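You operate a simulated robot arm through the tools that you are given. There is no shell and no other tool. Be economical: measure what you need, move in short steps, check, and stop when the job is done.

You are at the controls of a simulated two-armed robot. One attempt, no reset.

## Task
Take the grey plastic tube on the top of the rewind table and put it away on the shelf 25. Pick up the yellow brush with one hand, pass it to the other hand and put it on the bed of the width gauge. Put the blue cup on the folding table away on the top of the winding machine. Take the white felt pad on the folding table and put it away on the ledge before the water trough. Take the thinner bottle from the folding table and put it on the top of the sample table. Put the yellow tape roll on the top shelf of the green shelf unit. Do these in any order. Set down upright: blue cup, thinner bottle.

Only the result counts: the job must be done as asked and must still hold three seconds after the hand-in. Knocking over, shifting, dropping, spilling or breaking anything else fails it.

## Robot
Two 7-joint arms with two-finger parallel grippers on one trunk, on a base that drives. Base frame: it is fixed to the floor where the robot stands at the start and does not move with it; the origin is under the middle of the robot, x ahead of it, y to its left, z up; the surface under the hand at the start is at about z = 78. Units: cm, degrees, N and s.
The left shoulder is at the start at [8, 13.1, 94.7], the right one opposite. With the tool pointing down near the work surface each hand reaches from about 40 to 86 cm from the robot's upright axis, wherever it stands, measured 20 degrees to its own side. Places, roughly: bed of the width gauge (24x17 cm) [-8, 84, 78]; blue cup (7x7x7 cm) [-10, -200, 80]; grey plastic tube (6x6x15 cm) [50, 0, 90]; ledge before the water trough (25x44 cm) [344, -910, 66]; shelf 25 [-680, 310, 150]; thinner bottle [25, -250, 75]; top of the sample table [-30, 120, 80]; top of the winding machine [-400, -190, 100]; top shelf of the green shelf unit [390, -280, 160]; white felt pad (7x5x3 cm) [0, -230, 80]; yellow brush (3x3x19 cm) [-30, 120, 90]; yellow tape roll (7x7x4 cm) [20, -260, 80]. Payload 1.57 kg a hand.
The tool frame of a hand sits at the grasp point between the pads (the TCP): z along the fingers, y along the line on which they close. The tips reach 3 cm beyond it. Largest opening 11 cm; finger width 2.4, thickness 1.2; the body of the gripper, 4.8 by 11.2 cm, starts 7.8 cm behind the TCP.
Orientation is that of the tool frame in the base frame, as a unit quaternion [x, y, z, w]. With the fingers straight down and closing along the base's y, the tool's x points along the base's -x, its y along +y and its z along -z.

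## Interface
- The arms move only by the tool nudge_tool. It takes "left_moves", "right_moves" or both (then of equal length, played together; a hand with none holds still); each is one flat list of numbers, 6 for each row, row after row: the shift along the tool's x, y, z in cm, then the turn, a rotation vector about the tool's x, y, z in degrees. In form: [x, y, z, rx, ry, rz, x, y, z, rx, ry, rz, ...]. A call has 1 to 8 rows; each row is the pose to reach, as a shift and turn from the pose commanded when the call began, along the tool's axes at that moment. "left_gripper" and "right_gripper" are, for a hand that has rows, the gripper command, from -1 (shut) to 1 (fully open), values between in proportion, set as the call begins (left out, the last holds). Each row takes 0.2 s and may step no farther than 5 cm and 8.6 degrees from the row before; otherwise, or with a gripper value out of range, the whole call is refused. Where a pose cannot be reached the arm comes as near as it can. A force on the tool above 40 N (or 10 N above the force at the start of the call, whichever is more), or a blocked arm, ends the call early, and 0.2 s more pass. Each finger travels about 10.8 cm/s and halts on what it meets, pressing with about 27 N; the grip force reading is that of the motor and also rises with nothing between the fingers. The clock runs only during rows and for 0.2 s after the last one: add rows that repeat a pose to give the fingers time. The reply holds the time, the measured pose of the TCP, the force on the tool along the base axes, the opening and the grip force, in the units named above and with some noise, with the torque about the TCP (base axes, N m) and any sound that the robot's microphone picked up.
- Cameras (640 x 400 px; columns grow to the right, rows downward): "scene" is now at [-7.61, 5.22, 140.52]; the picture's right is [0.62, -0.79, -0.00], its down [-0.55, -0.43, -0.72] and it looks along [0.57, 0.45, -0.69] (base axes); focal length 252 px, centre (320, 200). "left" rides on the left gripper at [7, -1.6, -14.1] in its tool frame; the picture's right is [0.23, 0.97, 0.00], its down [-0.86, 0.20, -0.48] and it looks along [-0.47, 0.11, 0.88] (tool axes); focal length 222 px, centre (320, 200). "right" rides on the right gripper at [7, 1.6, -14.1] in its tool frame; the picture's right is [-0.23, 0.97, 0.00], its down [-0.86, -0.20, -0.48] and it looks along [-0.47, -0.11, 0.88] (tool axes); focal length 222 px, centre (320, 200). There is no depth. A picture from a camera that has moved, and an enlarged one, comes with that camera's place and axes in the base frame and with its lens.
- camera(camera): a new picture of that camera. No time passes.
- roll_base(legs): drives the robot by 1 to 6 legs, each [ahead, left, turn to the left] in cm, cm and degrees, along the robot's own axes; the way and the turn of a leg run together, so that a leg with both is an arc; at most 150 cm and 180 degrees a leg. The arms and the cameras ride along, it lands a little off, and it stops where it bumps. It gives what a move gives.
- head_to(pan, tilt): turns the head with the scene camera to pan (to the left, within 109 degrees either way) and tilt (down, from -29 to 69), counted from straight ahead of the robot. It gives what a move gives.
- inspect(camera, box): a new picture of the part [left, top, right, bottom] of that camera's present view, enlarged. No time passes.
- close_job(): hands the job in; it is judged then, once.

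Go step by step. Nothing tells you exact positions but the pictures and the camera data: compare them with the known pose of the tool, close in by small moves and look again before you grip or let go. The budget is 196 turns and 192 pictures, counting those below and the enlarged ones. Unless the task says otherwise, let go and move clear before handing in.

The tools are called by a JSON object that holds its "fn" and its "kwargs". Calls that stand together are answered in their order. nudge_tool: Moves the arms, as the interface text tells. Its arguments: {"type":"object","properties":{"left_moves":{"type":"array","items":{"type":"number"}},"left_gripper":{"type":"number"},"right_moves":{"type":"array","items":{"type":"number"}},"right_gripper":{"type":"number"}},"required":[]} The other tools are called the same way: roll_base (legs) drives the base; head_to (pan, tilt) turns the head that bears the scene camera; camera (camera) takes a picture; inspect (camera, box) takes an enlarged picture of a part of a camera's view; close_job () hands the job in.

At the start:

```text
clock: 0.0
left_tcp_pos: [40.06, 42.78, 106.46]
left_tool_rot: [0.001, 1.0, 0.0, 0.0]
left_contact_force: [0.4, -0.3, 0.0]
left_moment: [-0.01, -0.01, -0.02]
left_finger_gap: 10.97
left_finger_force: 0.0
right_tcp_pos: [55.23, 5.81, 107.1]
right_tool_rot: [0.0, 1.0, 0.0, -0.001]
right_contact_force: [0.0, -0.7, -0.1]
right_moment: [0.03, 0.0, 0.0]
right_finger_gap: 11.01
right_finger_force: 0.0
robot x, y, heading: [0.24, -0.18, -0.4]
head pan, tilt: [38.1, 43.8]
```

scene: 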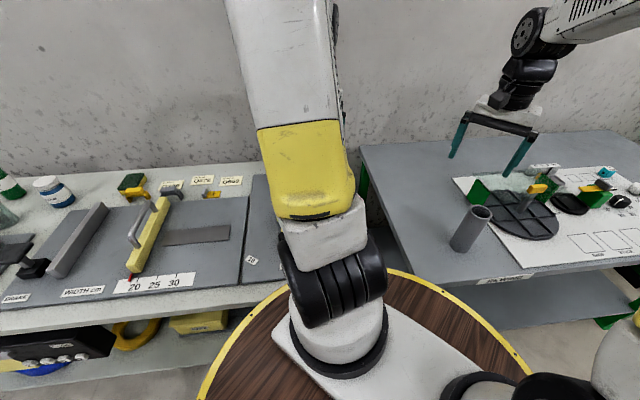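
right: 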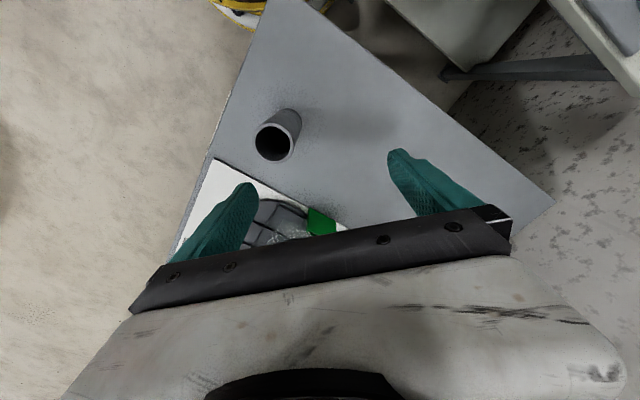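
left: 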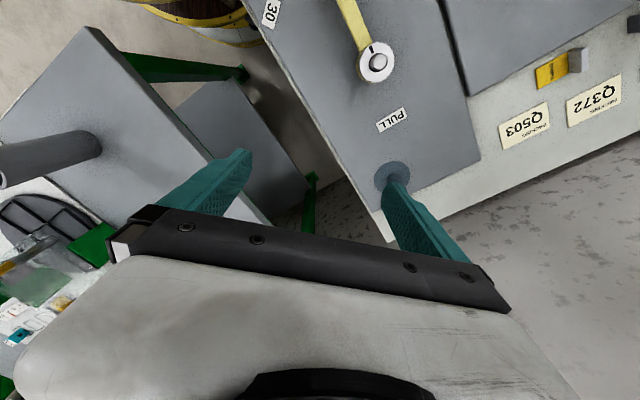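

I see the grey tube standing on the rewind table ahead and the sample table with the width gauge to the left. I look around first to get the layout.

{"fn": "head_to", "kwargs": {"pan": 95, "tilt": 35}}

{"fn": "camera", "kwargs": {"camera": "scene"}}

{"fn": "head_to", "kwargs": {"pan": 0, "tilt": 40}}

{"fn": "camera", "kwargs": {"camera": "scene"}}

{"fn": "head_to", "kwargs": {"pan": -95, "tilt": 15}}

{"fn": "camera", "kwargs": {"camera": "scene"}}

```text
clock: 1.3
left_tcp_pos: [40.06, 42.62, 106.52]
left_tool_rot: [0.001, 1.0, 0.0, 0.0]
left_contact_force: [0.3, -0.2, 0.2]
left_moment: [0.0, 0.01, 0.01]
left_finger_gap: 11.01
left_finger_force: 0.1
right_tcp_pos: [55.15, 5.93, 107.01]
right_tool_rot: [0.001, 1.0, 0.001, 0.001]
right_contact_force: [0.5, 1.0, 0.0]
right_moment: [0.03, 0.01, -0.01]
right_finger_gap: 11.02
right_finger_force: 0.1
robot x, y, heading: [0.09, 0.09, 0.0]
head pan, tilt: [95.0, 35.0]
```

```text
188 pictures are left
camera scene: at [-14.85, 8.92, 141.83], right [1.0, 0.09, 0.0], down [0.05, -0.57, -0.82], along [-0.07, 0.82, -0.57], focal length 252 px, centre (320, 200)
```

scene: 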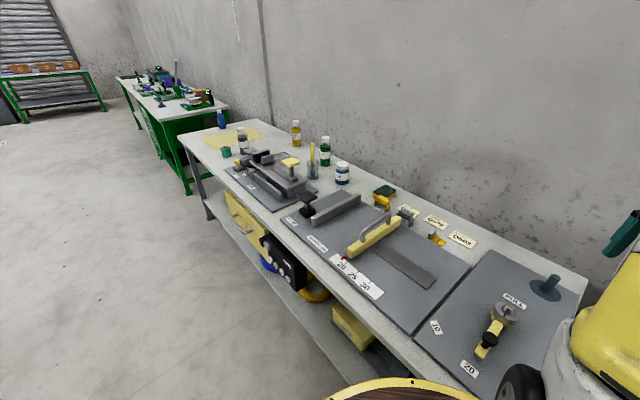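

```text
clock: 3.0
left_tcp_pos: [40.11, 42.84, 106.44]
left_tool_rot: [-0.001, 1.0, 0.0, -0.001]
left_contact_force: [-0.5, -0.2, 0.0]
left_moment: [-0.02, 0.0, -0.02]
left_finger_gap: 11.0
left_finger_force: 0.1
right_tcp_pos: [55.15, 5.91, 107.07]
right_tool_rot: [0.0, 1.0, -0.001, 0.0]
right_contact_force: [-0.7, -0.1, 0.0]
right_moment: [-0.02, 0.03, 0.0]
right_finger_gap: 11.0
right_finger_force: 0.2
robot x, y, heading: [0.21, 0.13, -0.2]
head pan, tilt: [0.0, 40.0]
```

```text
187 pictures are left
camera scene: at [-5.58, 0.15, 141.08], right [0.0, -1.0, 0.0], down [-0.64, 0.0, -0.77], along [0.77, 0.0, -0.64], focal length 252 px, centre (320, 200)
```

scene: 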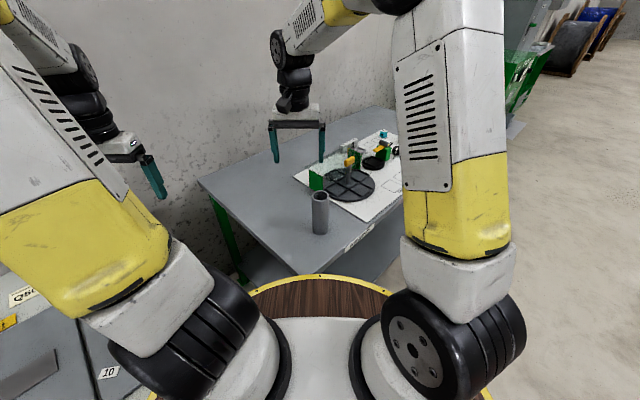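

```text
clock: 4.7
left_tcp_pos: [40.08, 42.69, 106.5]
left_tool_rot: [0.001, 1.0, 0.0, -0.001]
left_contact_force: [0.0, -0.5, 0.5]
left_moment: [-0.01, 0.02, 0.0]
left_finger_gap: 11.0
left_finger_force: 0.0
right_tcp_pos: [55.14, 5.95, 107.14]
right_tool_rot: [0.0, 1.0, 0.0, 0.0]
right_contact_force: [-0.2, -0.8, -1.0]
right_moment: [-0.02, 0.01, 0.0]
right_finger_gap: 11.0
right_finger_force: 0.0
robot x, y, heading: [0.16, -0.03, -0.2]
head pan, tilt: [-95.0, 15.0]
```

```text
186 pictures are left
camera scene: at [-14.89, -9.16, 145.03], right [-1.0, 0.09, 0.0], down [0.02, 0.26, -0.97], along [-0.08, -0.96, -0.26], focal length 252 px, centre (320, 200)
```

scene: 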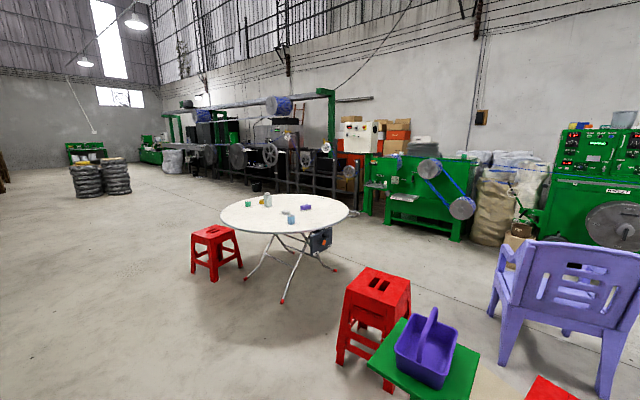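

The folding table lies to the right. I look in the remaining directions and zoom on the things of interest.

{"fn": "inspect", "kwargs": {"camera": "scene", "box": [200, 170, 370, 276]}}

{"fn": "head_to", "kwargs": {"pan": -45, "tilt": 10}}

{"fn": "camera", "kwargs": {"camera": "scene"}}

{"fn": "head_to", "kwargs": {"pan": 95, "tilt": 35}}

{"fn": "inspect", "kwargs": {"camera": "scene", "box": [180, 100, 480, 290]}}

{"fn": "inspect", "kwargs": {"camera": "scene", "box": [0, 0, 240, 150]}}

```text
3.76 times, centred on (285, 223) of scene
camera zoom: at [-14.89, -9.16, 145.03], right [-1.0, 0.09, 0.0], down [0.02, 0.26, -0.97], along [-0.08, -0.96, -0.26], focal length 948 px, centre (452, 113)
```

zoom: 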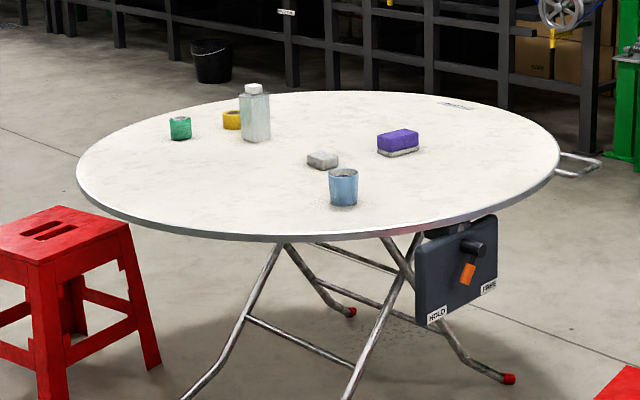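

```text
clock: 5.9
left_tcp_pos: [40.11, 42.75, 106.5]
left_tool_rot: [0.0, 1.0, 0.001, 0.0]
left_contact_force: [0.3, 0.3, 0.1]
left_moment: [0.0, 0.03, -0.03]
left_finger_gap: 11.04
left_finger_force: 0.0
right_tcp_pos: [55.13, 5.77, 107.05]
right_tool_rot: [-0.001, 1.0, 0.0, -0.001]
right_contact_force: [-0.7, -0.6, 0.1]
right_moment: [0.02, 0.01, -0.01]
right_finger_gap: 11.01
right_finger_force: 0.0
robot x, y, heading: [-0.33, -0.06, -0.0]
head pan, tilt: [-45.0, 10.0]
```

```text
184 pictures are left
camera scene: at [-7.52, -6.43, 145.84], right [-0.71, -0.71, 0.0], down [-0.12, 0.12, -0.98], along [0.7, -0.7, -0.17], focal length 252 px, centre (320, 200)
```

scene: 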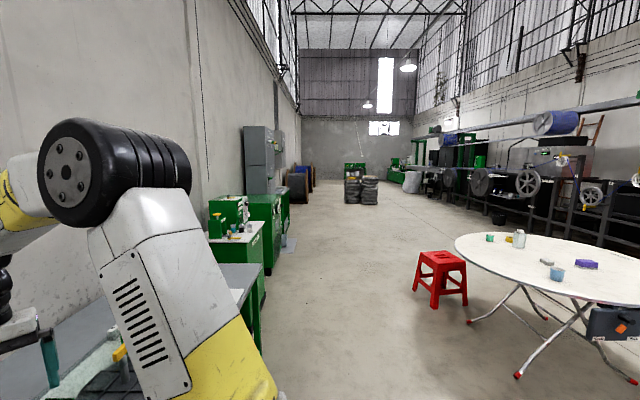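

```text
clock: 8.1
left_tcp_pos: [40.11, 42.76, 106.4]
left_tool_rot: [0.001, 1.0, 0.0, -0.001]
left_contact_force: [0.5, 0.0, -0.1]
left_moment: [0.02, 0.01, 0.01]
left_finger_gap: 11.01
left_finger_force: 0.2
right_tcp_pos: [55.21, 5.75, 107.05]
right_tool_rot: [0.001, 1.0, 0.0, 0.0]
right_contact_force: [0.4, 0.3, 0.6]
right_moment: [-0.01, -0.03, 0.0]
right_finger_gap: 11.0
right_finger_force: 0.1
robot x, y, heading: [-0.17, 0.14, -0.0]
head pan, tilt: [95.0, 35.0]
```

```text
2.11 times, centred on (330, 195) of scene
camera zoom: at [-14.85, 8.92, 141.83], right [1.0, 0.09, 0.0], down [0.05, -0.57, -0.82], along [-0.07, 0.82, -0.57], focal length 530 px, centre (299, 210)
```

zoom: 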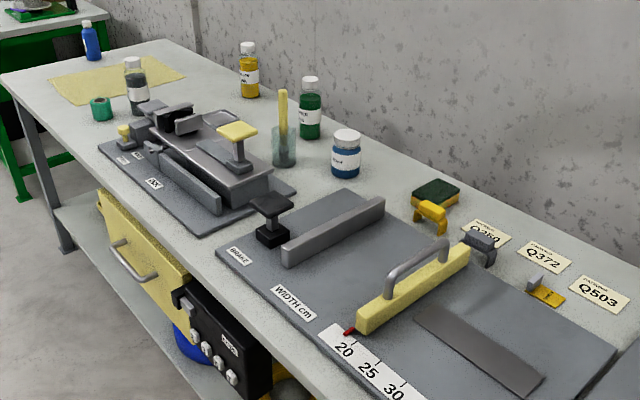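

```text
2.67 times, centred on (120, 75) of scene
camera zoom: at [-14.85, 8.92, 141.83], right [1.0, 0.09, 0.0], down [0.05, -0.57, -0.82], along [-0.07, 0.82, -0.57], focal length 672 px, centre (853, 533)
```

zoom: 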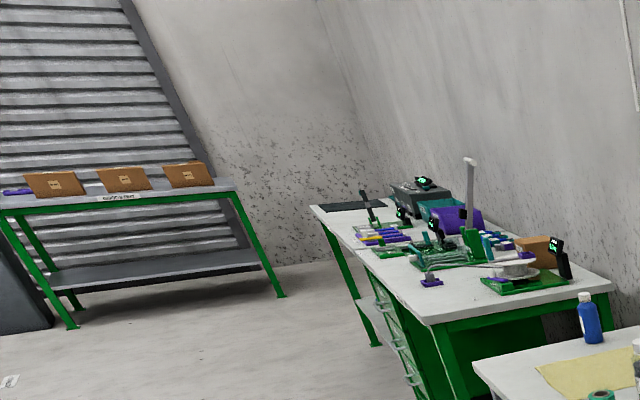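

The room runs along (1,-1) in base axes, with the wall and sample table to the front-left; the yellow brush stands in a glass beaker near (-28,120) and its top is at about z 95. I'll turn to face the sample table and slide left, so that the brush is on the left hand's side and the gauge bed on the right hand's side.

{"fn": "roll_base", "kwargs": {"legs": [[0, 0, 45], [-4, 0, 0], [0, 80, 0]]}}

{"fn": "head_to", "kwargs": {"pan": 0, "tilt": 45}}

{"fn": "camera", "kwargs": {"camera": "scene"}}

{"fn": "camera", "kwargs": {"camera": "left"}}

{"fn": "camera", "kwargs": {"camera": "right"}}

```text
clock: 14.9
left_tcp_pos: [-63.03, 112.15, 106.43]
left_tool_rot: [-0.388, 0.922, 0.0, 0.0]
left_contact_force: [0.2, -0.4, -0.3]
left_moment: [0.03, 0.01, 0.01]
left_finger_gap: 11.0
left_finger_force: 0.0
right_tcp_pos: [-26.11, 97.09, 107.04]
right_tool_rot: [-0.388, 0.922, 0.001, 0.0]
right_contact_force: [-0.1, -0.6, 1.0]
right_moment: [0.02, -0.02, 0.0]
right_finger_gap: 11.0
right_finger_force: 0.0
robot x, y, heading: [-60.53, 53.56, 45.9]
head pan, tilt: [95.0, 35.0]
```

```text
clock: 16.7
left_tcp_pos: [-62.89, 112.25, 106.44]
left_tool_rot: [-0.388, 0.922, 0.001, 0.0]
left_contact_force: [0.8, 0.2, 0.4]
left_moment: [-0.01, -0.02, -0.01]
left_finger_gap: 10.99
left_finger_force: 0.1
right_tcp_pos: [-26.09, 97.03, 107.08]
right_tool_rot: [-0.388, 0.921, 0.001, 0.0]
right_contact_force: [0.0, 0.2, 0.8]
right_moment: [0.02, -0.01, 0.03]
right_finger_gap: 10.98
right_finger_force: 0.1
robot x, y, heading: [-60.24, 53.43, 45.7]
head pan, tilt: [0.0, 45.0]
```

```text
181 pictures are left
camera scene: at [-64.52, 49.53, 140.35], right [0.72, -0.7, 0.0], down [-0.49, -0.51, -0.71], along [0.49, 0.51, -0.71], focal length 252 px, centre (320, 200)
```

scene: 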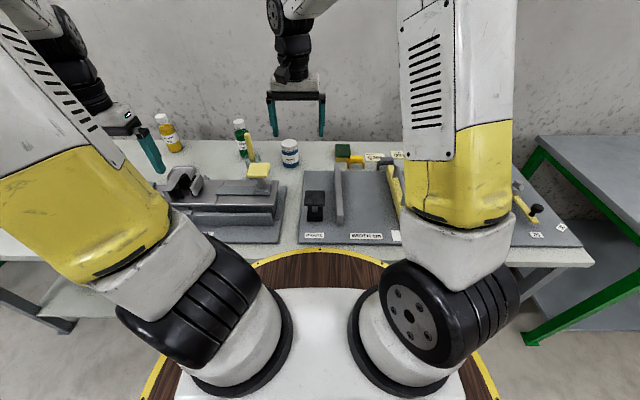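

```text
180 pictures are left
camera left: at [-66.62, 105.98, 120.7], right [-0.86, 0.52, 0.0], down [0.45, 0.75, 0.48], along [0.25, 0.41, -0.88], focal length 222 px, centre (320, 200)
```

left: 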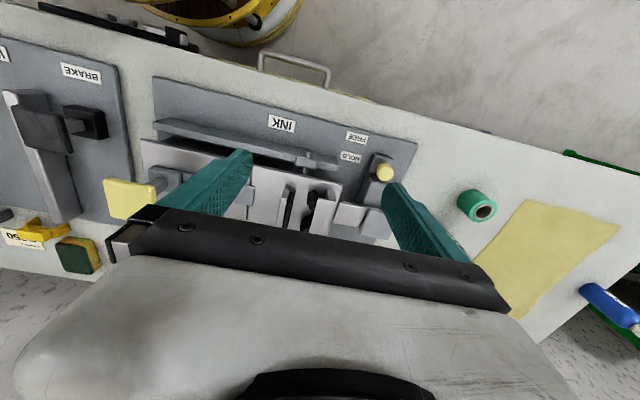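

```text
179 pictures are left
camera right: at [-32.06, 93.3, 121.14], right [-0.54, 0.84, 0.0], down [0.74, 0.47, 0.48], along [0.4, 0.26, -0.88], focal length 222 px, centre (320, 200)
```

right: 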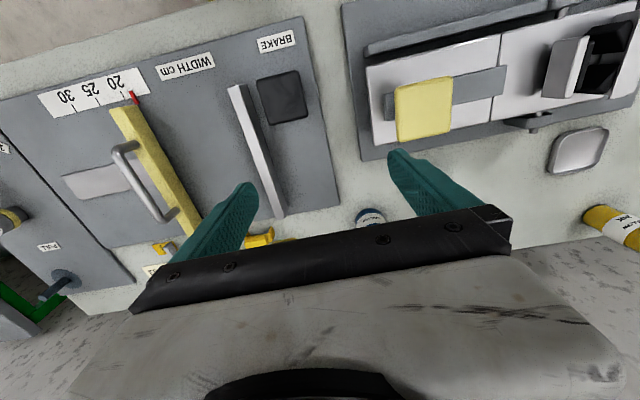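

The brush stands in the beaker just behind the ink press, next to the green bottle. I zoom in from the head to measure it.

{"fn": "inspect", "kwargs": {"camera": "scene", "box": [200, 100, 420, 240]}}

```text
2.86 times, centred on (310, 170) of scene
camera zoom: at [-64.52, 49.53, 140.35], right [0.72, -0.7, 0.0], down [-0.49, -0.51, -0.71], along [0.49, 0.51, -0.71], focal length 720 px, centre (349, 286)
```

zoom: 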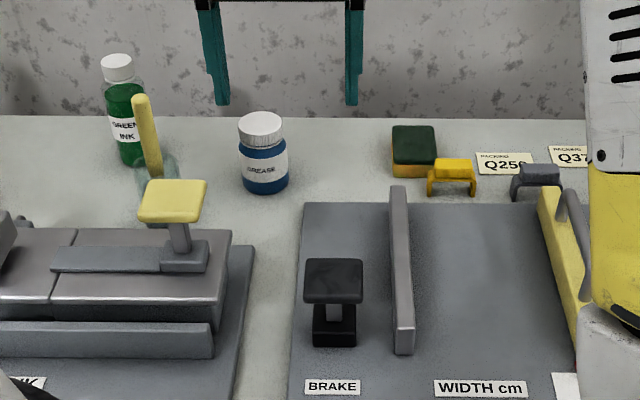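

Triangulating, the brush's top is at about (-28.4, 124.1, 94). I bring the left hand over it at the present height, and move the right hand aside.

{"fn": "nudge_tool", "kwargs": {"left_moves": [-4.07, -2.05, 0, 0, 0, 0, -8.14, -4.1, 0, 0, 0, 0, -12.2, -6.15, 0, 0, 0, 0, -16.3, -8.2, 0, 0, 0, 0, -20.4, -10.2, 0, 0, 0, 0, -24.4, -12.3, 0, 0, 0, 0, -28.5, -14.4, 0, 0, 0, 0, -32.6, -16.4, 0, 0, 0, 0], "right_moves": [1, -2, 0, 0, 0, 0, 2, -4, 0, 0, 0, 0, 3, -6, 0, 0, 0, 0, 4, -8, 0, 0, 0, 0, 5, -10, 0, 0, 0, 0, 6, -12, 0, 0, 0, 0, 6, -14, 0, 0, 0, 0, 6, -14, 0, 0, 0, 0]}}

{"fn": "camera", "kwargs": {"camera": "left"}}

{"fn": "camera", "kwargs": {"camera": "scene"}}

```text
clock: 18.5
left_tcp_pos: [-28.43, 123.99, 106.42]
left_tool_rot: [-0.388, 0.921, 0.001, 0.0]
left_contact_force: [-0.2, -0.4, 0.5]
left_moment: [0.01, -0.04, -0.03]
left_finger_gap: 11.0
left_finger_force: 0.0
right_tcp_pos: [-20.28, 83.1, 107.12]
right_tool_rot: [-0.389, 0.921, 0.0, 0.0]
right_contact_force: [0.0, 0.7, -1.1]
right_moment: [0.01, -0.06, 0.02]
right_finger_gap: 11.01
right_finger_force: 0.1
robot x, y, heading: [-60.35, 53.33, 45.9]
head pan, tilt: [0.0, 45.0]
```

```text
177 pictures are left
camera left: at [-32.15, 117.96, 120.72], right [-0.86, 0.52, 0.0], down [0.45, 0.75, 0.48], along [0.25, 0.41, -0.88], focal length 222 px, centre (320, 200)
```

left: 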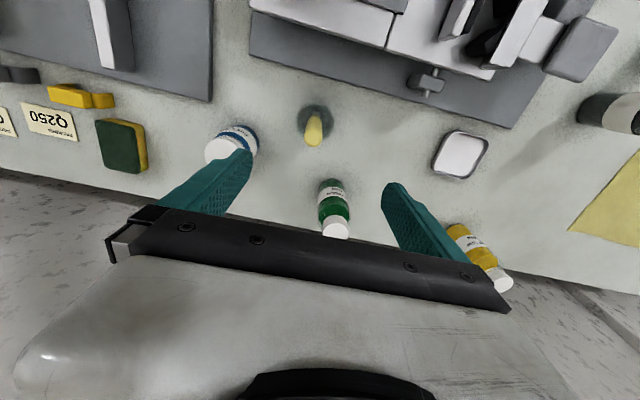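

```text
176 pictures are left
camera scene: at [-64.56, 49.5, 140.35], right [0.72, -0.7, 0.0], down [-0.49, -0.51, -0.71], along [0.49, 0.51, -0.71], focal length 252 px, centre (320, 200)
```

scene: 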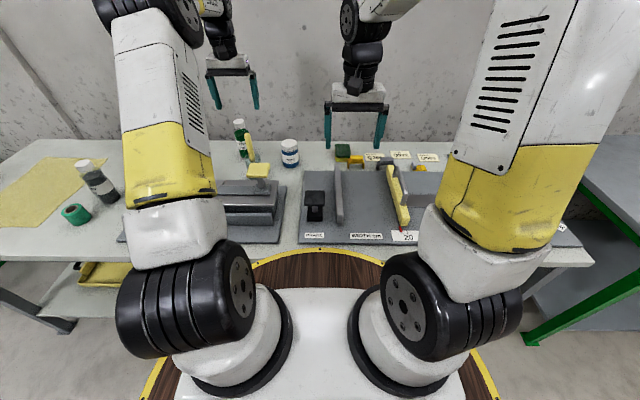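

The brush top lies right between the left fingers. I go down until the tips are just above the beaker, then grip.

{"fn": "nudge_tool", "kwargs": {"left_moves": [0.2, -0.2, 4, 0, 0, 0, 0.2, -0.2, 8, 0, 0, 0, 0.2, -0.2, 12, 0, 0, 0, 0.2, -0.2, 15, 0, 0, 0]}}

{"fn": "camera", "kwargs": {"camera": "left"}}

{"fn": "inspect", "kwargs": {"camera": "scene", "box": [190, 70, 350, 170]}}

```text
clock: 19.5
left_tcp_pos: [-28.54, 123.7, 91.55]
left_tool_rot: [-0.388, 0.922, 0.0, 0.0]
left_contact_force: [-0.8, -0.4, 0.4]
left_moment: [0.0, 0.0, -0.01]
left_finger_gap: 11.0
left_finger_force: 0.1
right_tcp_pos: [-20.2, 83.13, 107.11]
right_tool_rot: [-0.388, 0.921, 0.0, -0.001]
right_contact_force: [-0.6, -0.2, 0.6]
right_moment: [0.0, -0.01, 0.01]
right_finger_gap: 10.96
right_finger_force: 0.1
robot x, y, heading: [-60.34, 53.45, 45.7]
head pan, tilt: [0.0, 45.0]
```

```text
175 pictures are left
camera left: at [-32.14, 117.57, 105.68], right [-0.86, 0.52, 0.0], down [0.45, 0.75, 0.48], along [0.25, 0.41, -0.88], focal length 222 px, centre (320, 200)
```

left: 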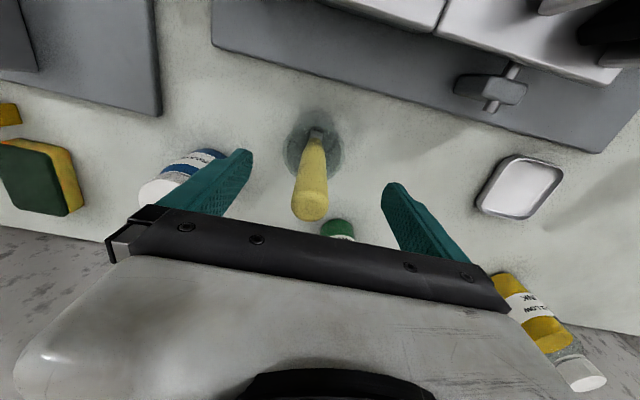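

```text
4.00 times, centred on (270, 120) of scene
camera zoom: at [-64.52, 49.51, 140.35], right [0.72, -0.7, 0.0], down [-0.49, -0.51, -0.71], along [0.49, 0.51, -0.71], focal length 1007 px, centre (520, 520)
```

zoom: 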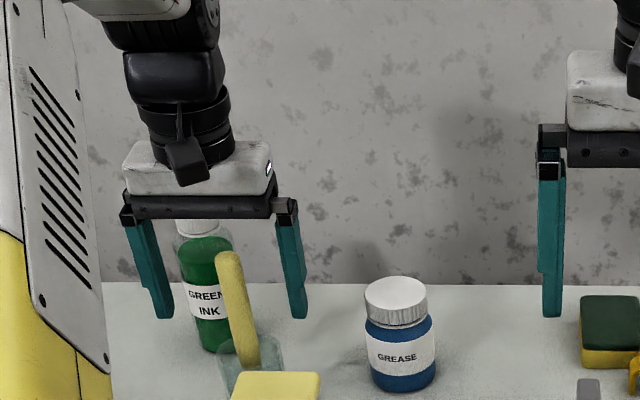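

The brush is well centred, with half a centimetre to adjust. I grip it.

{"fn": "nudge_tool", "kwargs": {"left_moves": [0, -0.5, 0.3, 0, 0, 0, 0, -0.5, 0.3, 0, 0, 0, 0, -0.5, 0.3, 0, 0, 0, 0, -0.5, 0.3, 0, 0, 0], "left_gripper": -1}}

{"fn": "camera", "kwargs": {"camera": "left"}}

```text
clock: 20.5
left_tcp_pos: [-28.05, 123.38, 91.09]
left_tool_rot: [-0.388, 0.922, 0.0, 0.0]
left_contact_force: [-0.4, 0.4, 0.1]
left_moment: [0.08, 0.02, -0.01]
left_finger_gap: 2.07
left_finger_force: 27.1
right_tcp_pos: [-20.17, 83.1, 107.14]
right_tool_rot: [-0.388, 0.922, 0.001, 0.0]
right_contact_force: [-0.2, -0.4, -0.8]
right_moment: [0.0, 0.0, 0.01]
right_finger_gap: 10.99
right_finger_force: 0.0
robot x, y, heading: [-60.33, 53.42, 45.7]
head pan, tilt: [0.0, 45.0]
```

```text
173 pictures are left
camera left: at [-31.77, 117.23, 105.38], right [-0.86, 0.52, 0.0], down [0.45, 0.75, 0.48], along [0.25, 0.41, -0.88], focal length 222 px, centre (320, 200)
```

left: 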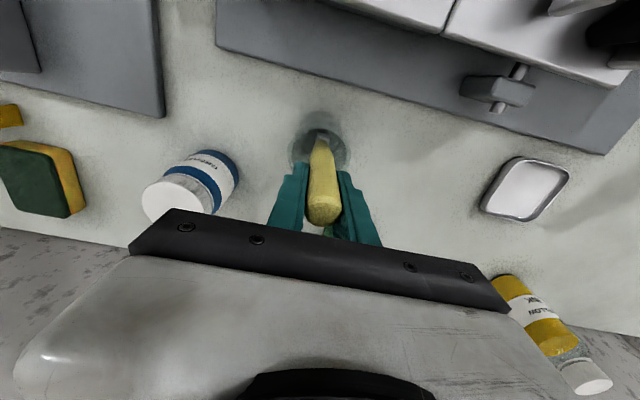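

The brush is held. I lift it straight out of the beaker.

{"fn": "nudge_tool", "kwargs": {"left_moves": [0, 0, -2, 0, 0, 0, 0, 0, -4, 0, 0, 0, 0, 0, -6.5, 0, 0, 0, 0, 0, -9, 0, 0, 0, 0, 0, -12, 0, 0, 0, 0, 0, -15, 0, 0, 0, 0, 0, -18, 0, 0, 0, 0, 0, -21, 0, 0, 0]}}

{"fn": "camera", "kwargs": {"camera": "scene"}}

{"fn": "camera", "kwargs": {"camera": "left"}}

```text
clock: 22.3
left_tcp_pos: [-27.97, 123.27, 112.28]
left_tool_rot: [-0.389, 0.921, 0.0, -0.001]
left_contact_force: [-0.5, 0.0, -0.3]
left_moment: [0.0, 0.05, -0.02]
left_finger_gap: 2.04
left_finger_force: 27.1
right_tcp_pos: [-20.28, 83.18, 107.1]
right_tool_rot: [-0.389, 0.921, 0.0, 0.0]
right_contact_force: [0.7, 0.3, -1.1]
right_moment: [0.0, 0.01, -0.01]
right_finger_gap: 11.0
right_finger_force: 0.0
robot x, y, heading: [-60.43, 53.56, 45.4]
head pan, tilt: [0.0, 45.0]
```

```text
172 pictures are left
camera scene: at [-64.51, 49.54, 140.35], right [0.72, -0.7, 0.0], down [-0.49, -0.51, -0.71], along [0.49, 0.51, -0.71], focal length 252 px, centre (320, 200)
```

scene: 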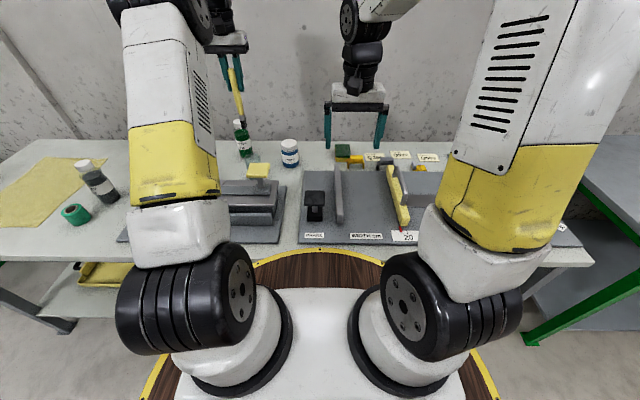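

```text
171 pictures are left
camera left: at [-31.67, 117.19, 126.5], right [-0.86, 0.52, 0.0], down [0.46, 0.75, 0.48], along [0.25, 0.41, -0.88], focal length 222 px, centre (320, 200)
```

left: 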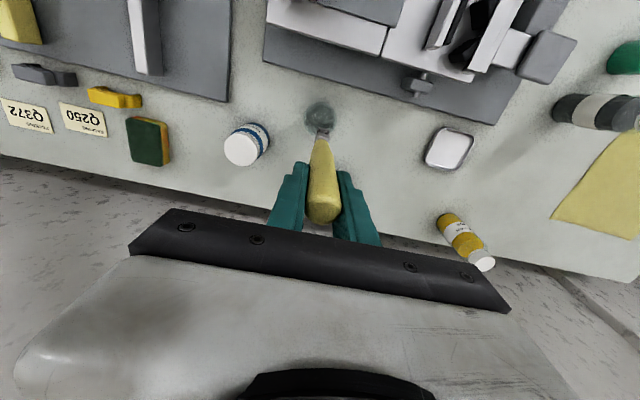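

The brush hangs cleanly from the left hand. For the handover I pitch the left hand to point forward so that the brush lies level, bristles ahead, and raise the right hand out of the way, to come down on it from above.

{"fn": "nudge_tool", "kwargs": {"left_moves": [1.6, -2.2, -0.3, 0, -8.5, 0, 3.2, -4.4, -0.6, 0, -17, 0, 4.8, -6.6, -0.9, 0, -25.5, 0, 6.4, -8.8, -1.2, 0, -34, 0, 8, -11, -1.5, 0, -42.5, 0, 9.6, -13.2, -1.8, 0, -51, 0, 11.2, -15.4, -2, 0, -59.5, 0, 12.6, -17.5, -2, 0, -68, 0], "right_moves": [0, -2, -2, 0, 0, 0, 0, -4, -4, 0, 0, 0, 0, -6, -6, 0, 0, 0, 0, -8, -8, 0, 0, 0, 0, -8, -11, 0, 0, 0, 0, -8, -14, 0, 0, 0, 0, -8, -17, 0, 0, 0, 0, -8, -20, 0, 0, 0]}}

{"fn": "camera", "kwargs": {"camera": "scene"}}

```text
clock: 24.1
left_tcp_pos: [-24.56, 102.2, 114.09]
left_tool_rot: [-0.327, 0.763, 0.218, 0.513]
left_contact_force: [0.8, -0.2, -0.1]
left_moment: [-0.03, 0.1, 0.05]
left_finger_gap: 2.06
left_finger_force: 27.2
left hand out of reach, approached as far as the arm can: row 6, 7
right_tcp_pos: [-14.34, 77.58, 127.08]
right_tool_rot: [-0.39, 0.921, 0.0, 0.0]
right_contact_force: [-1.1, -0.9, 0.0]
right_moment: [0.02, -0.03, 0.02]
right_finger_gap: 10.99
right_finger_force: 0.1
robot x, y, heading: [-60.16, 53.48, 45.7]
head pan, tilt: [0.0, 45.0]
```

```text
170 pictures are left
camera scene: at [-64.5, 49.52, 140.35], right [0.72, -0.7, 0.0], down [-0.49, -0.51, -0.71], along [0.49, 0.51, -0.71], focal length 252 px, centre (320, 200)
```

scene: 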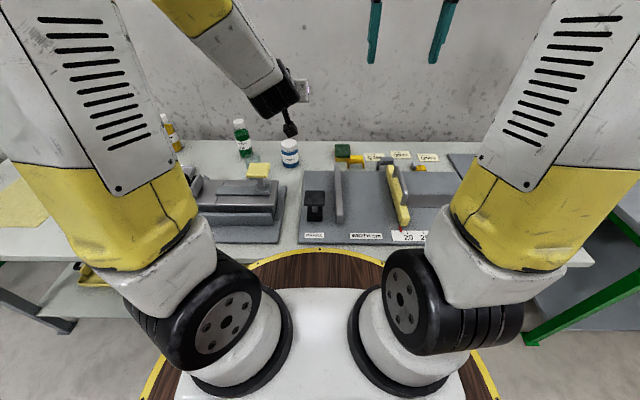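

The left hand is at 68° of pitch; I finish the remaining 22° and look with the head raised.

{"fn": "nudge_tool", "kwargs": {"left_moves": [0, 0, 0, 0, -7.5, 0, 0, 0, 0, 0, -15, 0, 0, 0, 0, 0, -22, 0]}}

{"fn": "head_to", "kwargs": {"pan": 0, "tilt": 22}}

{"fn": "camera", "kwargs": {"camera": "scene"}}

{"fn": "camera", "kwargs": {"camera": "right"}}

```text
clock: 24.9
left_tcp_pos: [-24.29, 101.92, 114.17]
left_tool_rot: [-0.274, 0.651, 0.274, 0.652]
left_contact_force: [-0.3, 0.9, -0.6]
left_moment: [-0.01, 0.0, 0.02]
left_finger_gap: 2.07
left_finger_force: 27.1
right_tcp_pos: [-14.32, 77.48, 126.99]
right_tool_rot: [-0.388, 0.921, 0.001, 0.0]
right_contact_force: [0.9, -0.4, -0.3]
right_moment: [0.05, -0.01, 0.0]
right_finger_gap: 11.0
right_finger_force: 0.0
robot x, y, heading: [-60.59, 53.15, 45.6]
head pan, tilt: [0.0, 45.0]
```

```text
clock: 25.7
left_tcp_pos: [-24.19, 102.14, 114.18]
left_tool_rot: [-0.275, 0.651, 0.276, 0.652]
left_contact_force: [-0.5, -0.1, -0.7]
left_moment: [-0.05, -0.01, -0.01]
left_finger_gap: 2.09
left_finger_force: 26.6
right_tcp_pos: [-14.32, 77.45, 126.97]
right_tool_rot: [-0.389, 0.921, 0.001, 0.0]
right_contact_force: [-0.2, -0.5, -0.2]
right_moment: [-0.02, 0.0, 0.0]
right_finger_gap: 11.02
right_finger_force: 0.1
robot x, y, heading: [-60.24, 53.8, 45.8]
head pan, tilt: [0.0, 22.0]
```

```text
169 pictures are left
camera scene: at [-63.71, 50.34, 143.88], right [0.72, -0.7, 0.0], down [-0.26, -0.27, -0.93], along [0.65, 0.66, -0.38], focal length 252 px, centre (320, 200)
```

scene: 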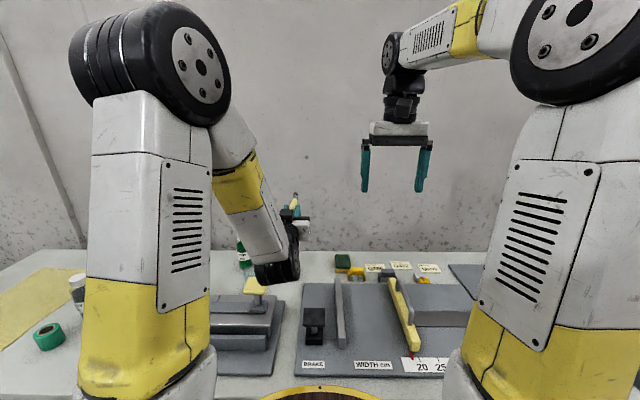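

```text
168 pictures are left
camera right: at [-20.43, 73.63, 141.12], right [-0.54, 0.84, 0.0], down [0.74, 0.47, 0.48], along [0.4, 0.26, -0.88], focal length 222 px, centre (320, 200)
```

right: 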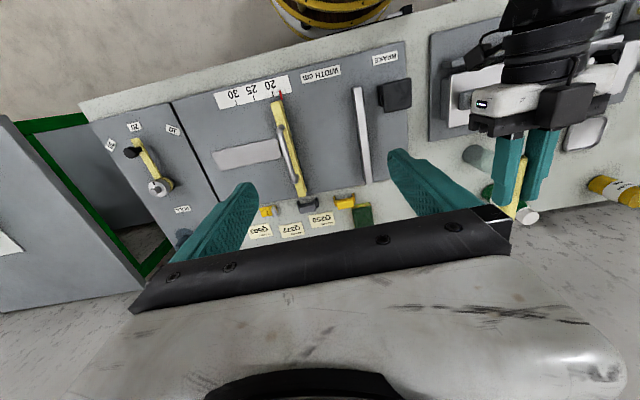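

The left hand now holds the brush level. I bring the right hand over the brush, 7 cm ahead of the left grasp point.

{"fn": "nudge_tool", "kwargs": {"right_moves": [-2.5, 3.5, -0.5, 0, 0, 0, -5, 7, -0.5, 0, 0, 0, -7.6, 10.4, -0.5, 0, 0, 0, -10.1, 13.9, -0.5, 0, 0, 0, -12.6, 17.4, -0.5, 0, 0, 0, -15.2, 20.8, -0.5, 0, 0, 0, -17.7, 24.3, -0.5, 0, 0, 0]}}

{"fn": "camera", "kwargs": {"camera": "right"}}

{"fn": "inspect", "kwargs": {"camera": "scene", "box": [200, 120, 440, 270]}}

{"fn": "camera", "kwargs": {"camera": "left"}}

```text
clock: 27.3
left_tcp_pos: [-24.38, 102.11, 114.19]
left_tool_rot: [-0.275, 0.652, 0.274, 0.651]
left_contact_force: [0.0, -0.4, -0.4]
left_moment: [0.0, 0.01, 0.01]
left_finger_gap: 2.09
left_finger_force: 27.5
right_tcp_pos: [-18.89, 103.98, 127.58]
right_tool_rot: [-0.389, 0.921, -0.002, 0.0]
right_contact_force: [0.3, -0.3, -0.3]
right_moment: [-0.07, -0.04, -0.01]
right_finger_gap: 10.99
right_finger_force: 0.2
right hand out of reach, approached as far as the arm can: row 7
robot x, y, heading: [-60.46, 53.29, 45.5]
head pan, tilt: [0.0, 22.0]
```

```text
167 pictures are left
camera right: at [-24.93, 100.2, 141.6], right [-0.54, 0.84, 0.0], down [0.74, 0.47, 0.48], along [0.4, 0.26, -0.88], focal length 222 px, centre (320, 200)
```

right: 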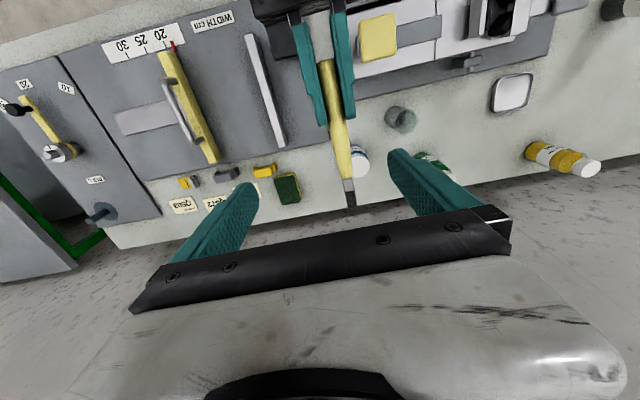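

```text
2.67 times, centred on (320, 195) of scene
camera zoom: at [-63.7, 50.39, 143.89], right [0.72, -0.7, 0.0], down [-0.26, -0.27, -0.93], along [0.65, 0.66, -0.38], focal length 672 px, centre (320, 213)
```

zoom: 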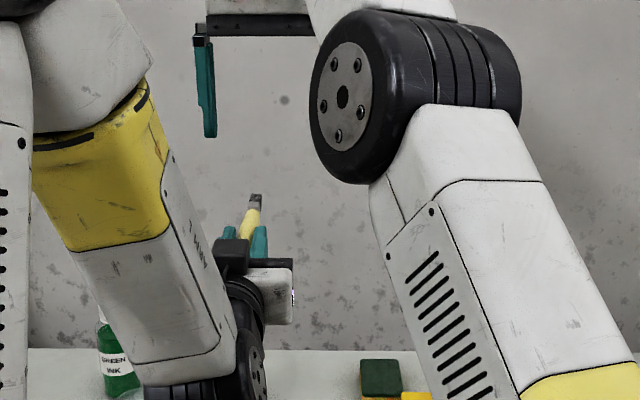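

```text
165 pictures are left
camera left: at [-32.99, 90.88, 107.3], right [-0.7, 0.68, -0.23], down [-0.48, -0.2, 0.86], along [0.54, 0.7, 0.47], focal length 222 px, centre (320, 200)
```

left: 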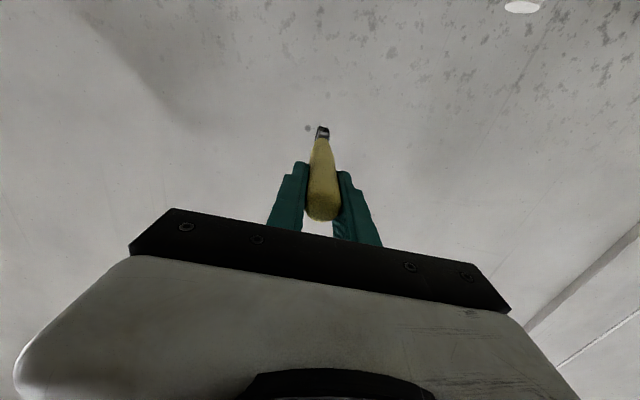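

The brush tilts about 5° down ahead of the left hand, and its middle is near (-19.6, 106.9, 113). I descend partway and check, as the last row was just out of reach at that height.

{"fn": "nudge_tool", "kwargs": {"right_moves": [0, 0, 3, 0, 0, 0, 0, 0, 6, 0, 0, 0, 0, 0, 8.5, 0, 0, 0]}}

{"fn": "camera", "kwargs": {"camera": "right"}}

```text
clock: 28.1
left_tcp_pos: [-24.37, 102.02, 114.2]
left_tool_rot: [-0.275, 0.652, 0.275, 0.652]
left_contact_force: [0.5, -0.2, -0.1]
left_moment: [-0.01, 0.06, -0.01]
left_finger_gap: 2.11
left_finger_force: 26.9
right_tcp_pos: [-18.96, 104.16, 119.07]
right_tool_rot: [-0.388, 0.921, 0.0, 0.0]
right_contact_force: [0.4, 0.6, 0.5]
right_moment: [0.03, 0.0, 0.0]
right_finger_gap: 10.99
right_finger_force: 0.1
robot x, y, heading: [-60.23, 53.91, 45.8]
head pan, tilt: [0.0, 22.0]
```

```text
164 pictures are left
camera right: at [-25.07, 100.24, 133.17], right [-0.54, 0.84, 0.0], down [0.74, 0.47, 0.48], along [0.4, 0.26, -0.88], focal length 222 px, centre (320, 200)
```

right: 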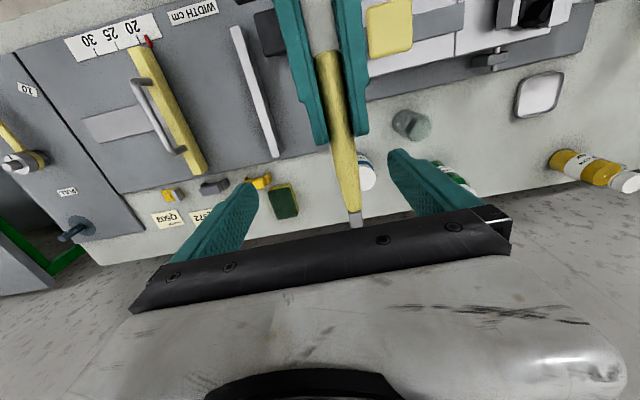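

I shift slightly over the brush axis and descend to straddle it.

{"fn": "nudge_tool", "kwargs": {"right_moves": [-1.6, 2.3, 0, 0, 0, 0, -1.6, 2.3, 3, 0, 0, 0, -1.6, 2.3, 5.9, 0, 0, 0]}}

{"fn": "camera", "kwargs": {"camera": "right"}}

{"fn": "camera", "kwargs": {"camera": "left"}}

```text
clock: 28.9
left_tcp_pos: [-24.25, 101.97, 114.12]
left_tool_rot: [-0.274, 0.652, 0.274, 0.652]
left_contact_force: [-0.6, 0.2, -0.3]
left_moment: [-0.01, 0.03, -0.05]
left_finger_gap: 2.07
left_finger_force: 27.1
right_tcp_pos: [-19.52, 106.72, 113.07]
right_tool_rot: [-0.389, 0.921, 0.0, 0.0]
right_contact_force: [-1.0, -0.8, -0.4]
right_moment: [-0.02, -0.01, -0.01]
right_finger_gap: 10.99
right_finger_force: 0.1
robot x, y, heading: [-60.5, 52.88, 45.5]
head pan, tilt: [0.0, 22.0]
```

```text
163 pictures are left
camera right: at [-25.56, 102.94, 127.29], right [-0.54, 0.84, 0.0], down [0.74, 0.47, 0.48], along [0.4, 0.26, -0.88], focal length 222 px, centre (320, 200)
```

right: 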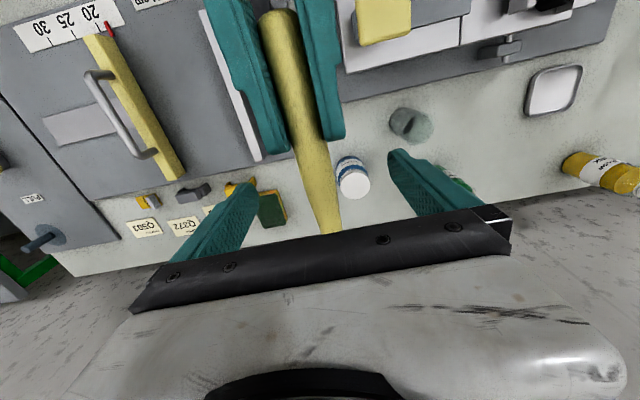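

```text
162 pictures are left
camera left: at [-33.0, 90.86, 107.32], right [-0.7, 0.68, -0.23], down [-0.48, -0.2, 0.86], along [0.54, 0.7, 0.47], focal length 222 px, centre (320, 200)
```

left: 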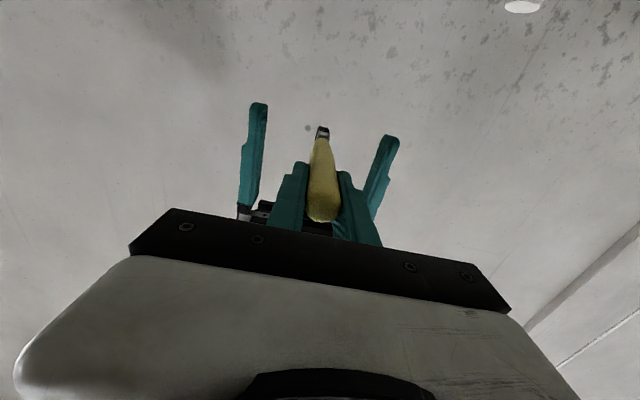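

Both views show the right fingers straddling the handle. I close the right hand.

{"fn": "nudge_tool", "kwargs": {"right_moves": [0, 0, 0, 0, 0, 0, 0, 0, 0, 0, 0, 0, 0, 0, 0, 0, 0, 0, 0, 0, 0, 0, 0, 0], "right_gripper": -1}}

{"fn": "camera", "kwargs": {"camera": "right"}}

```text
clock: 29.9
left_tcp_pos: [-24.24, 101.99, 114.12]
left_tool_rot: [-0.274, 0.652, 0.274, 0.651]
left_contact_force: [2.4, -5.8, 0.8]
left_moment: [-0.04, -0.03, -0.27]
left_finger_gap: 2.1
left_finger_force: 27.4
right_tcp_pos: [-19.58, 106.87, 113.21]
right_tool_rot: [-0.389, 0.921, 0.001, -0.001]
right_contact_force: [-2.4, 6.5, 0.4]
right_moment: [0.0, -0.05, -0.09]
right_finger_gap: 2.08
right_finger_force: 27.1
robot x, y, heading: [-60.62, 53.52, 45.8]
head pan, tilt: [0.0, 22.0]
```

```text
161 pictures are left
camera right: at [-25.6, 102.96, 127.3], right [-0.54, 0.84, 0.0], down [0.74, 0.47, 0.48], along [0.4, 0.26, -0.88], focal length 222 px, centre (320, 200)
```

right: 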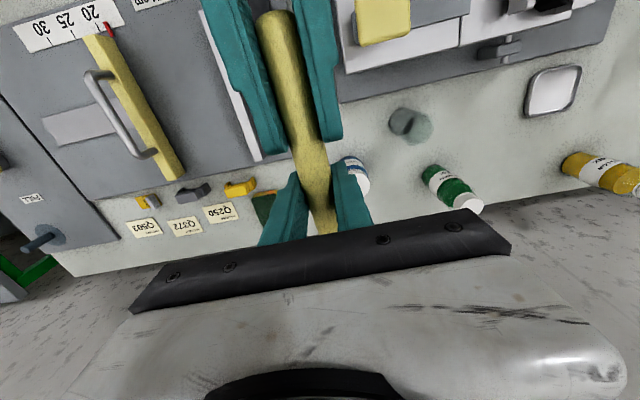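

Both hands hold the brush. I open the left hand and draw it back along its own axis, with the right holding still.

{"fn": "nudge_tool", "kwargs": {"left_moves": [0, 0, 0, 0, 0, 0, 0, 0, 0, 0, 0, 0, 0, 0, 0, 0, 0, 0, 0, 0, -3, 0, 0, 0, 0, 0, -6, 0, 0, 0, 0, 2, -9, 0, 0, 0, 0, 5, -11, 0, 0, 0, 0, 9, -12, 0, 0, 0], "left_gripper": 1}}

{"fn": "camera", "kwargs": {"camera": "right"}}

{"fn": "camera", "kwargs": {"camera": "scene"}}

```text
clock: 31.7
left_tcp_pos: [-25.19, 102.8, 116.39]
left_tool_rot: [-0.275, 0.652, 0.275, 0.651]
left_contact_force: [0.4, 0.6, -0.1]
left_moment: [0.01, 0.03, 0.0]
left_finger_gap: 10.97
left_finger_force: 0.1
left hand out of reach, approached as far as the arm can: row 4, 5, 6, 7, 8
right_tcp_pos: [-19.59, 106.76, 113.13]
right_tool_rot: [-0.388, 0.922, 0.0, 0.0]
right_contact_force: [-0.2, 0.4, 0.2]
right_moment: [-0.04, -0.04, -0.01]
right_finger_gap: 2.1
right_finger_force: 26.5
robot x, y, heading: [-60.3, 53.72, 45.7]
head pan, tilt: [0.0, 22.0]
```

```text
160 pictures are left
camera right: at [-25.53, 102.93, 127.3], right [-0.54, 0.84, 0.0], down [0.74, 0.47, 0.48], along [0.4, 0.26, -0.88], focal length 222 px, centre (320, 200)
```

right: 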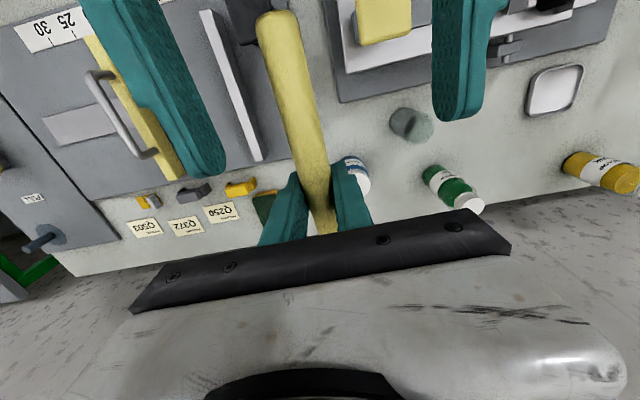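

```text
159 pictures are left
camera scene: at [-63.71, 50.36, 143.89], right [0.72, -0.7, 0.0], down [-0.26, -0.27, -0.93], along [0.65, 0.66, -0.37], focal length 252 px, centre (320, 200)
```

scene: 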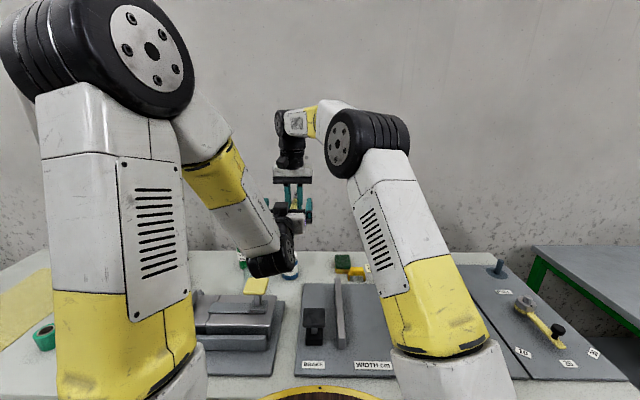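

The brush is now in the right hand alone; the left can't fold further back, so I lower it clear of the brush and then move it off to the left.

{"fn": "nudge_tool", "kwargs": {"left_moves": [3, 0, 0, 0, 0, 0, 6, 0, 0, 0, 0, 0, 8, 0, 0, 0, 0, 0, 8, 4, 0, 0, 0, 0, 8, 8, 0, 0, 0, 0, 8, 12, 0, 0, 0, 0, 8, 16, 0, 0, 0, 0, 8, 20, 0, 0, 0, 0]}}

{"fn": "camera", "kwargs": {"camera": "scene"}}

```text
clock: 33.5
left_tcp_pos: [-27.34, 106.14, 110.66]
left_tool_rot: [-0.31, 0.64, 0.306, 0.633]
left_contact_force: [0.4, 1.2, -0.6]
left_moment: [0.02, -0.03, 0.0]
left_finger_gap: 11.0
left_finger_force: 0.1
left hand out of reach, approached as far as the arm can: row 1, 2, 3, 4, 5, 6, 7, 8
right_tcp_pos: [-19.34, 106.74, 113.24]
right_tool_rot: [-0.389, 0.921, 0.0, 0.0]
right_contact_force: [0.2, -0.1, 0.4]
right_moment: [-0.01, 0.03, 0.02]
right_finger_gap: 2.1
right_finger_force: 27.1
robot x, y, heading: [-60.32, 53.56, 45.7]
head pan, tilt: [0.0, 22.0]
```

```text
158 pictures are left
camera scene: at [-63.69, 50.36, 143.89], right [0.72, -0.7, 0.0], down [-0.26, -0.27, -0.93], along [0.65, 0.66, -0.37], focal length 252 px, centre (320, 200)
```

scene: 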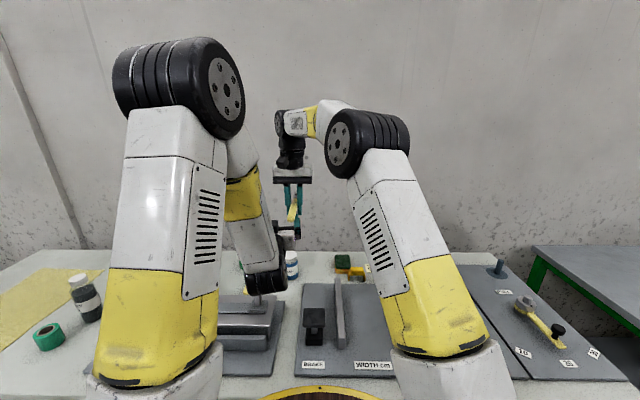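

The left is below the brush with no contact. I now take the right hand with the brush up and away to the right, toward the bed.

{"fn": "nudge_tool", "kwargs": {"right_moves": [0, 0, -2.5, 0, 0, 0, 0, 0, -5, 0, 0, 0, 0, -4, -6, 0, 0, 0, 1, -8, -6, 0, 0, 0, 2, -12, -6, 0, 0, 0, 2, -16, -6, 0, 0, 0, 2, -20, -6, 0, 0, 0]}}

{"fn": "camera", "kwargs": {"camera": "right"}}

{"fn": "camera", "kwargs": {"camera": "scene"}}

```text
clock: 35.1
left_tcp_pos: [-27.3, 106.0, 110.79]
left_tool_rot: [-0.31, 0.641, 0.304, 0.632]
left_contact_force: [-0.7, 0.5, 0.1]
left_moment: [-0.02, 0.04, -0.05]
left_finger_gap: 11.0
left_finger_force: 0.1
right_tcp_pos: [-6.65, 91.25, 119.34]
right_tool_rot: [-0.39, 0.921, 0.0, 0.0]
right_contact_force: [0.3, 0.2, 0.7]
right_moment: [-0.04, -0.02, -0.02]
right_finger_gap: 2.11
right_finger_force: 27.2
robot x, y, heading: [-60.35, 53.49, 45.7]
head pan, tilt: [0.0, 22.0]
```

```text
157 pictures are left
camera right: at [-12.65, 87.5, 133.33], right [-0.54, 0.84, 0.0], down [0.74, 0.47, 0.48], along [0.4, 0.26, -0.88], focal length 222 px, centre (320, 200)
```

right: 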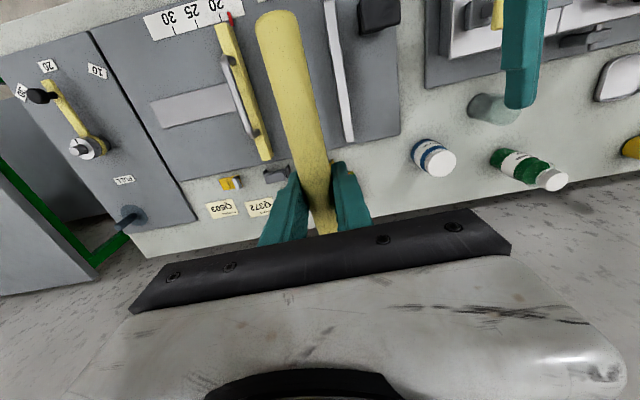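

```text
156 pictures are left
camera scene: at [-63.73, 50.38, 143.89], right [0.72, -0.7, 0.0], down [-0.26, -0.27, -0.93], along [0.65, 0.66, -0.37], focal length 252 px, centre (320, 200)
```

scene: 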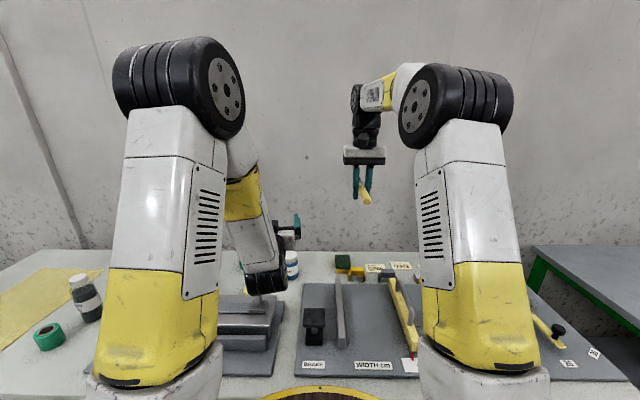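

The free strip of the bed between the bar and the yellow arm is centred near (-7, 84), running along the robot's forward direction, as the brush does. I move over it and lower.

{"fn": "nudge_tool", "kwargs": {"right_moves": [2.8, -2.4, 2, 0, 0, 0, 5.6, -4.7, 5, 0, 0, 0, 5.6, -4.7, 9, 0, 0, 0, 5.6, -4.7, 13, 0, 0, 0, 5.6, -4.7, 17, 0, 0, 0, 5.6, -4.7, 21, 0, 0, 0, 5.6, -4.7, 25, 0, 0, 0, 5.6, -4.7, 29, 0, 0, 0]}}

{"fn": "camera", "kwargs": {"camera": "right"}}

{"fn": "camera", "kwargs": {"camera": "scene"}}

```text
clock: 36.9
left_tcp_pos: [-27.3, 106.11, 110.87]
left_tool_rot: [-0.309, 0.641, 0.304, 0.633]
left_contact_force: [-0.2, -0.4, 0.0]
left_moment: [0.01, 0.02, -0.01]
left_finger_gap: 11.01
left_finger_force: 0.1
right_tcp_pos: [-7.16, 84.09, 90.0]
right_tool_rot: [-0.388, 0.922, 0.0, 0.0]
right_contact_force: [0.7, -0.5, -1.4]
right_moment: [0.01, -0.03, -0.03]
right_finger_gap: 2.12
right_finger_force: 26.9
robot x, y, heading: [-60.48, 53.65, 45.8]
head pan, tilt: [0.0, 22.0]
```

```text
155 pictures are left
camera right: at [-13.33, 80.23, 104.18], right [-0.54, 0.84, 0.0], down [0.74, 0.47, 0.48], along [0.4, 0.26, -0.88], focal length 222 px, centre (320, 200)
```

right: 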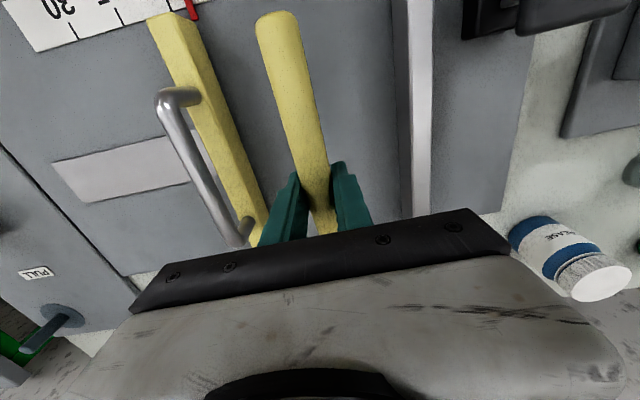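

```text
154 pictures are left
camera scene: at [-63.73, 50.33, 143.89], right [0.72, -0.7, 0.0], down [-0.26, -0.27, -0.93], along [0.65, 0.66, -0.37], focal length 252 px, centre (320, 200)
```

scene: 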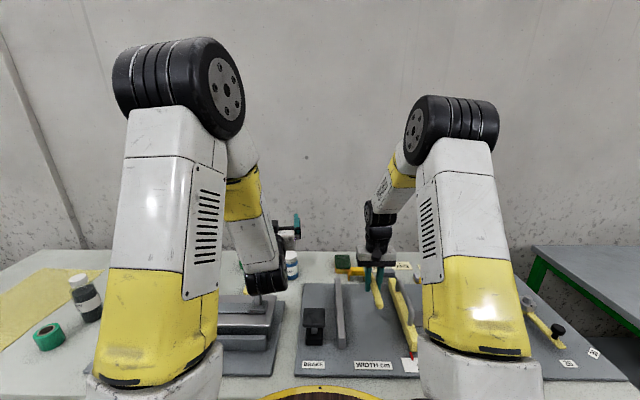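

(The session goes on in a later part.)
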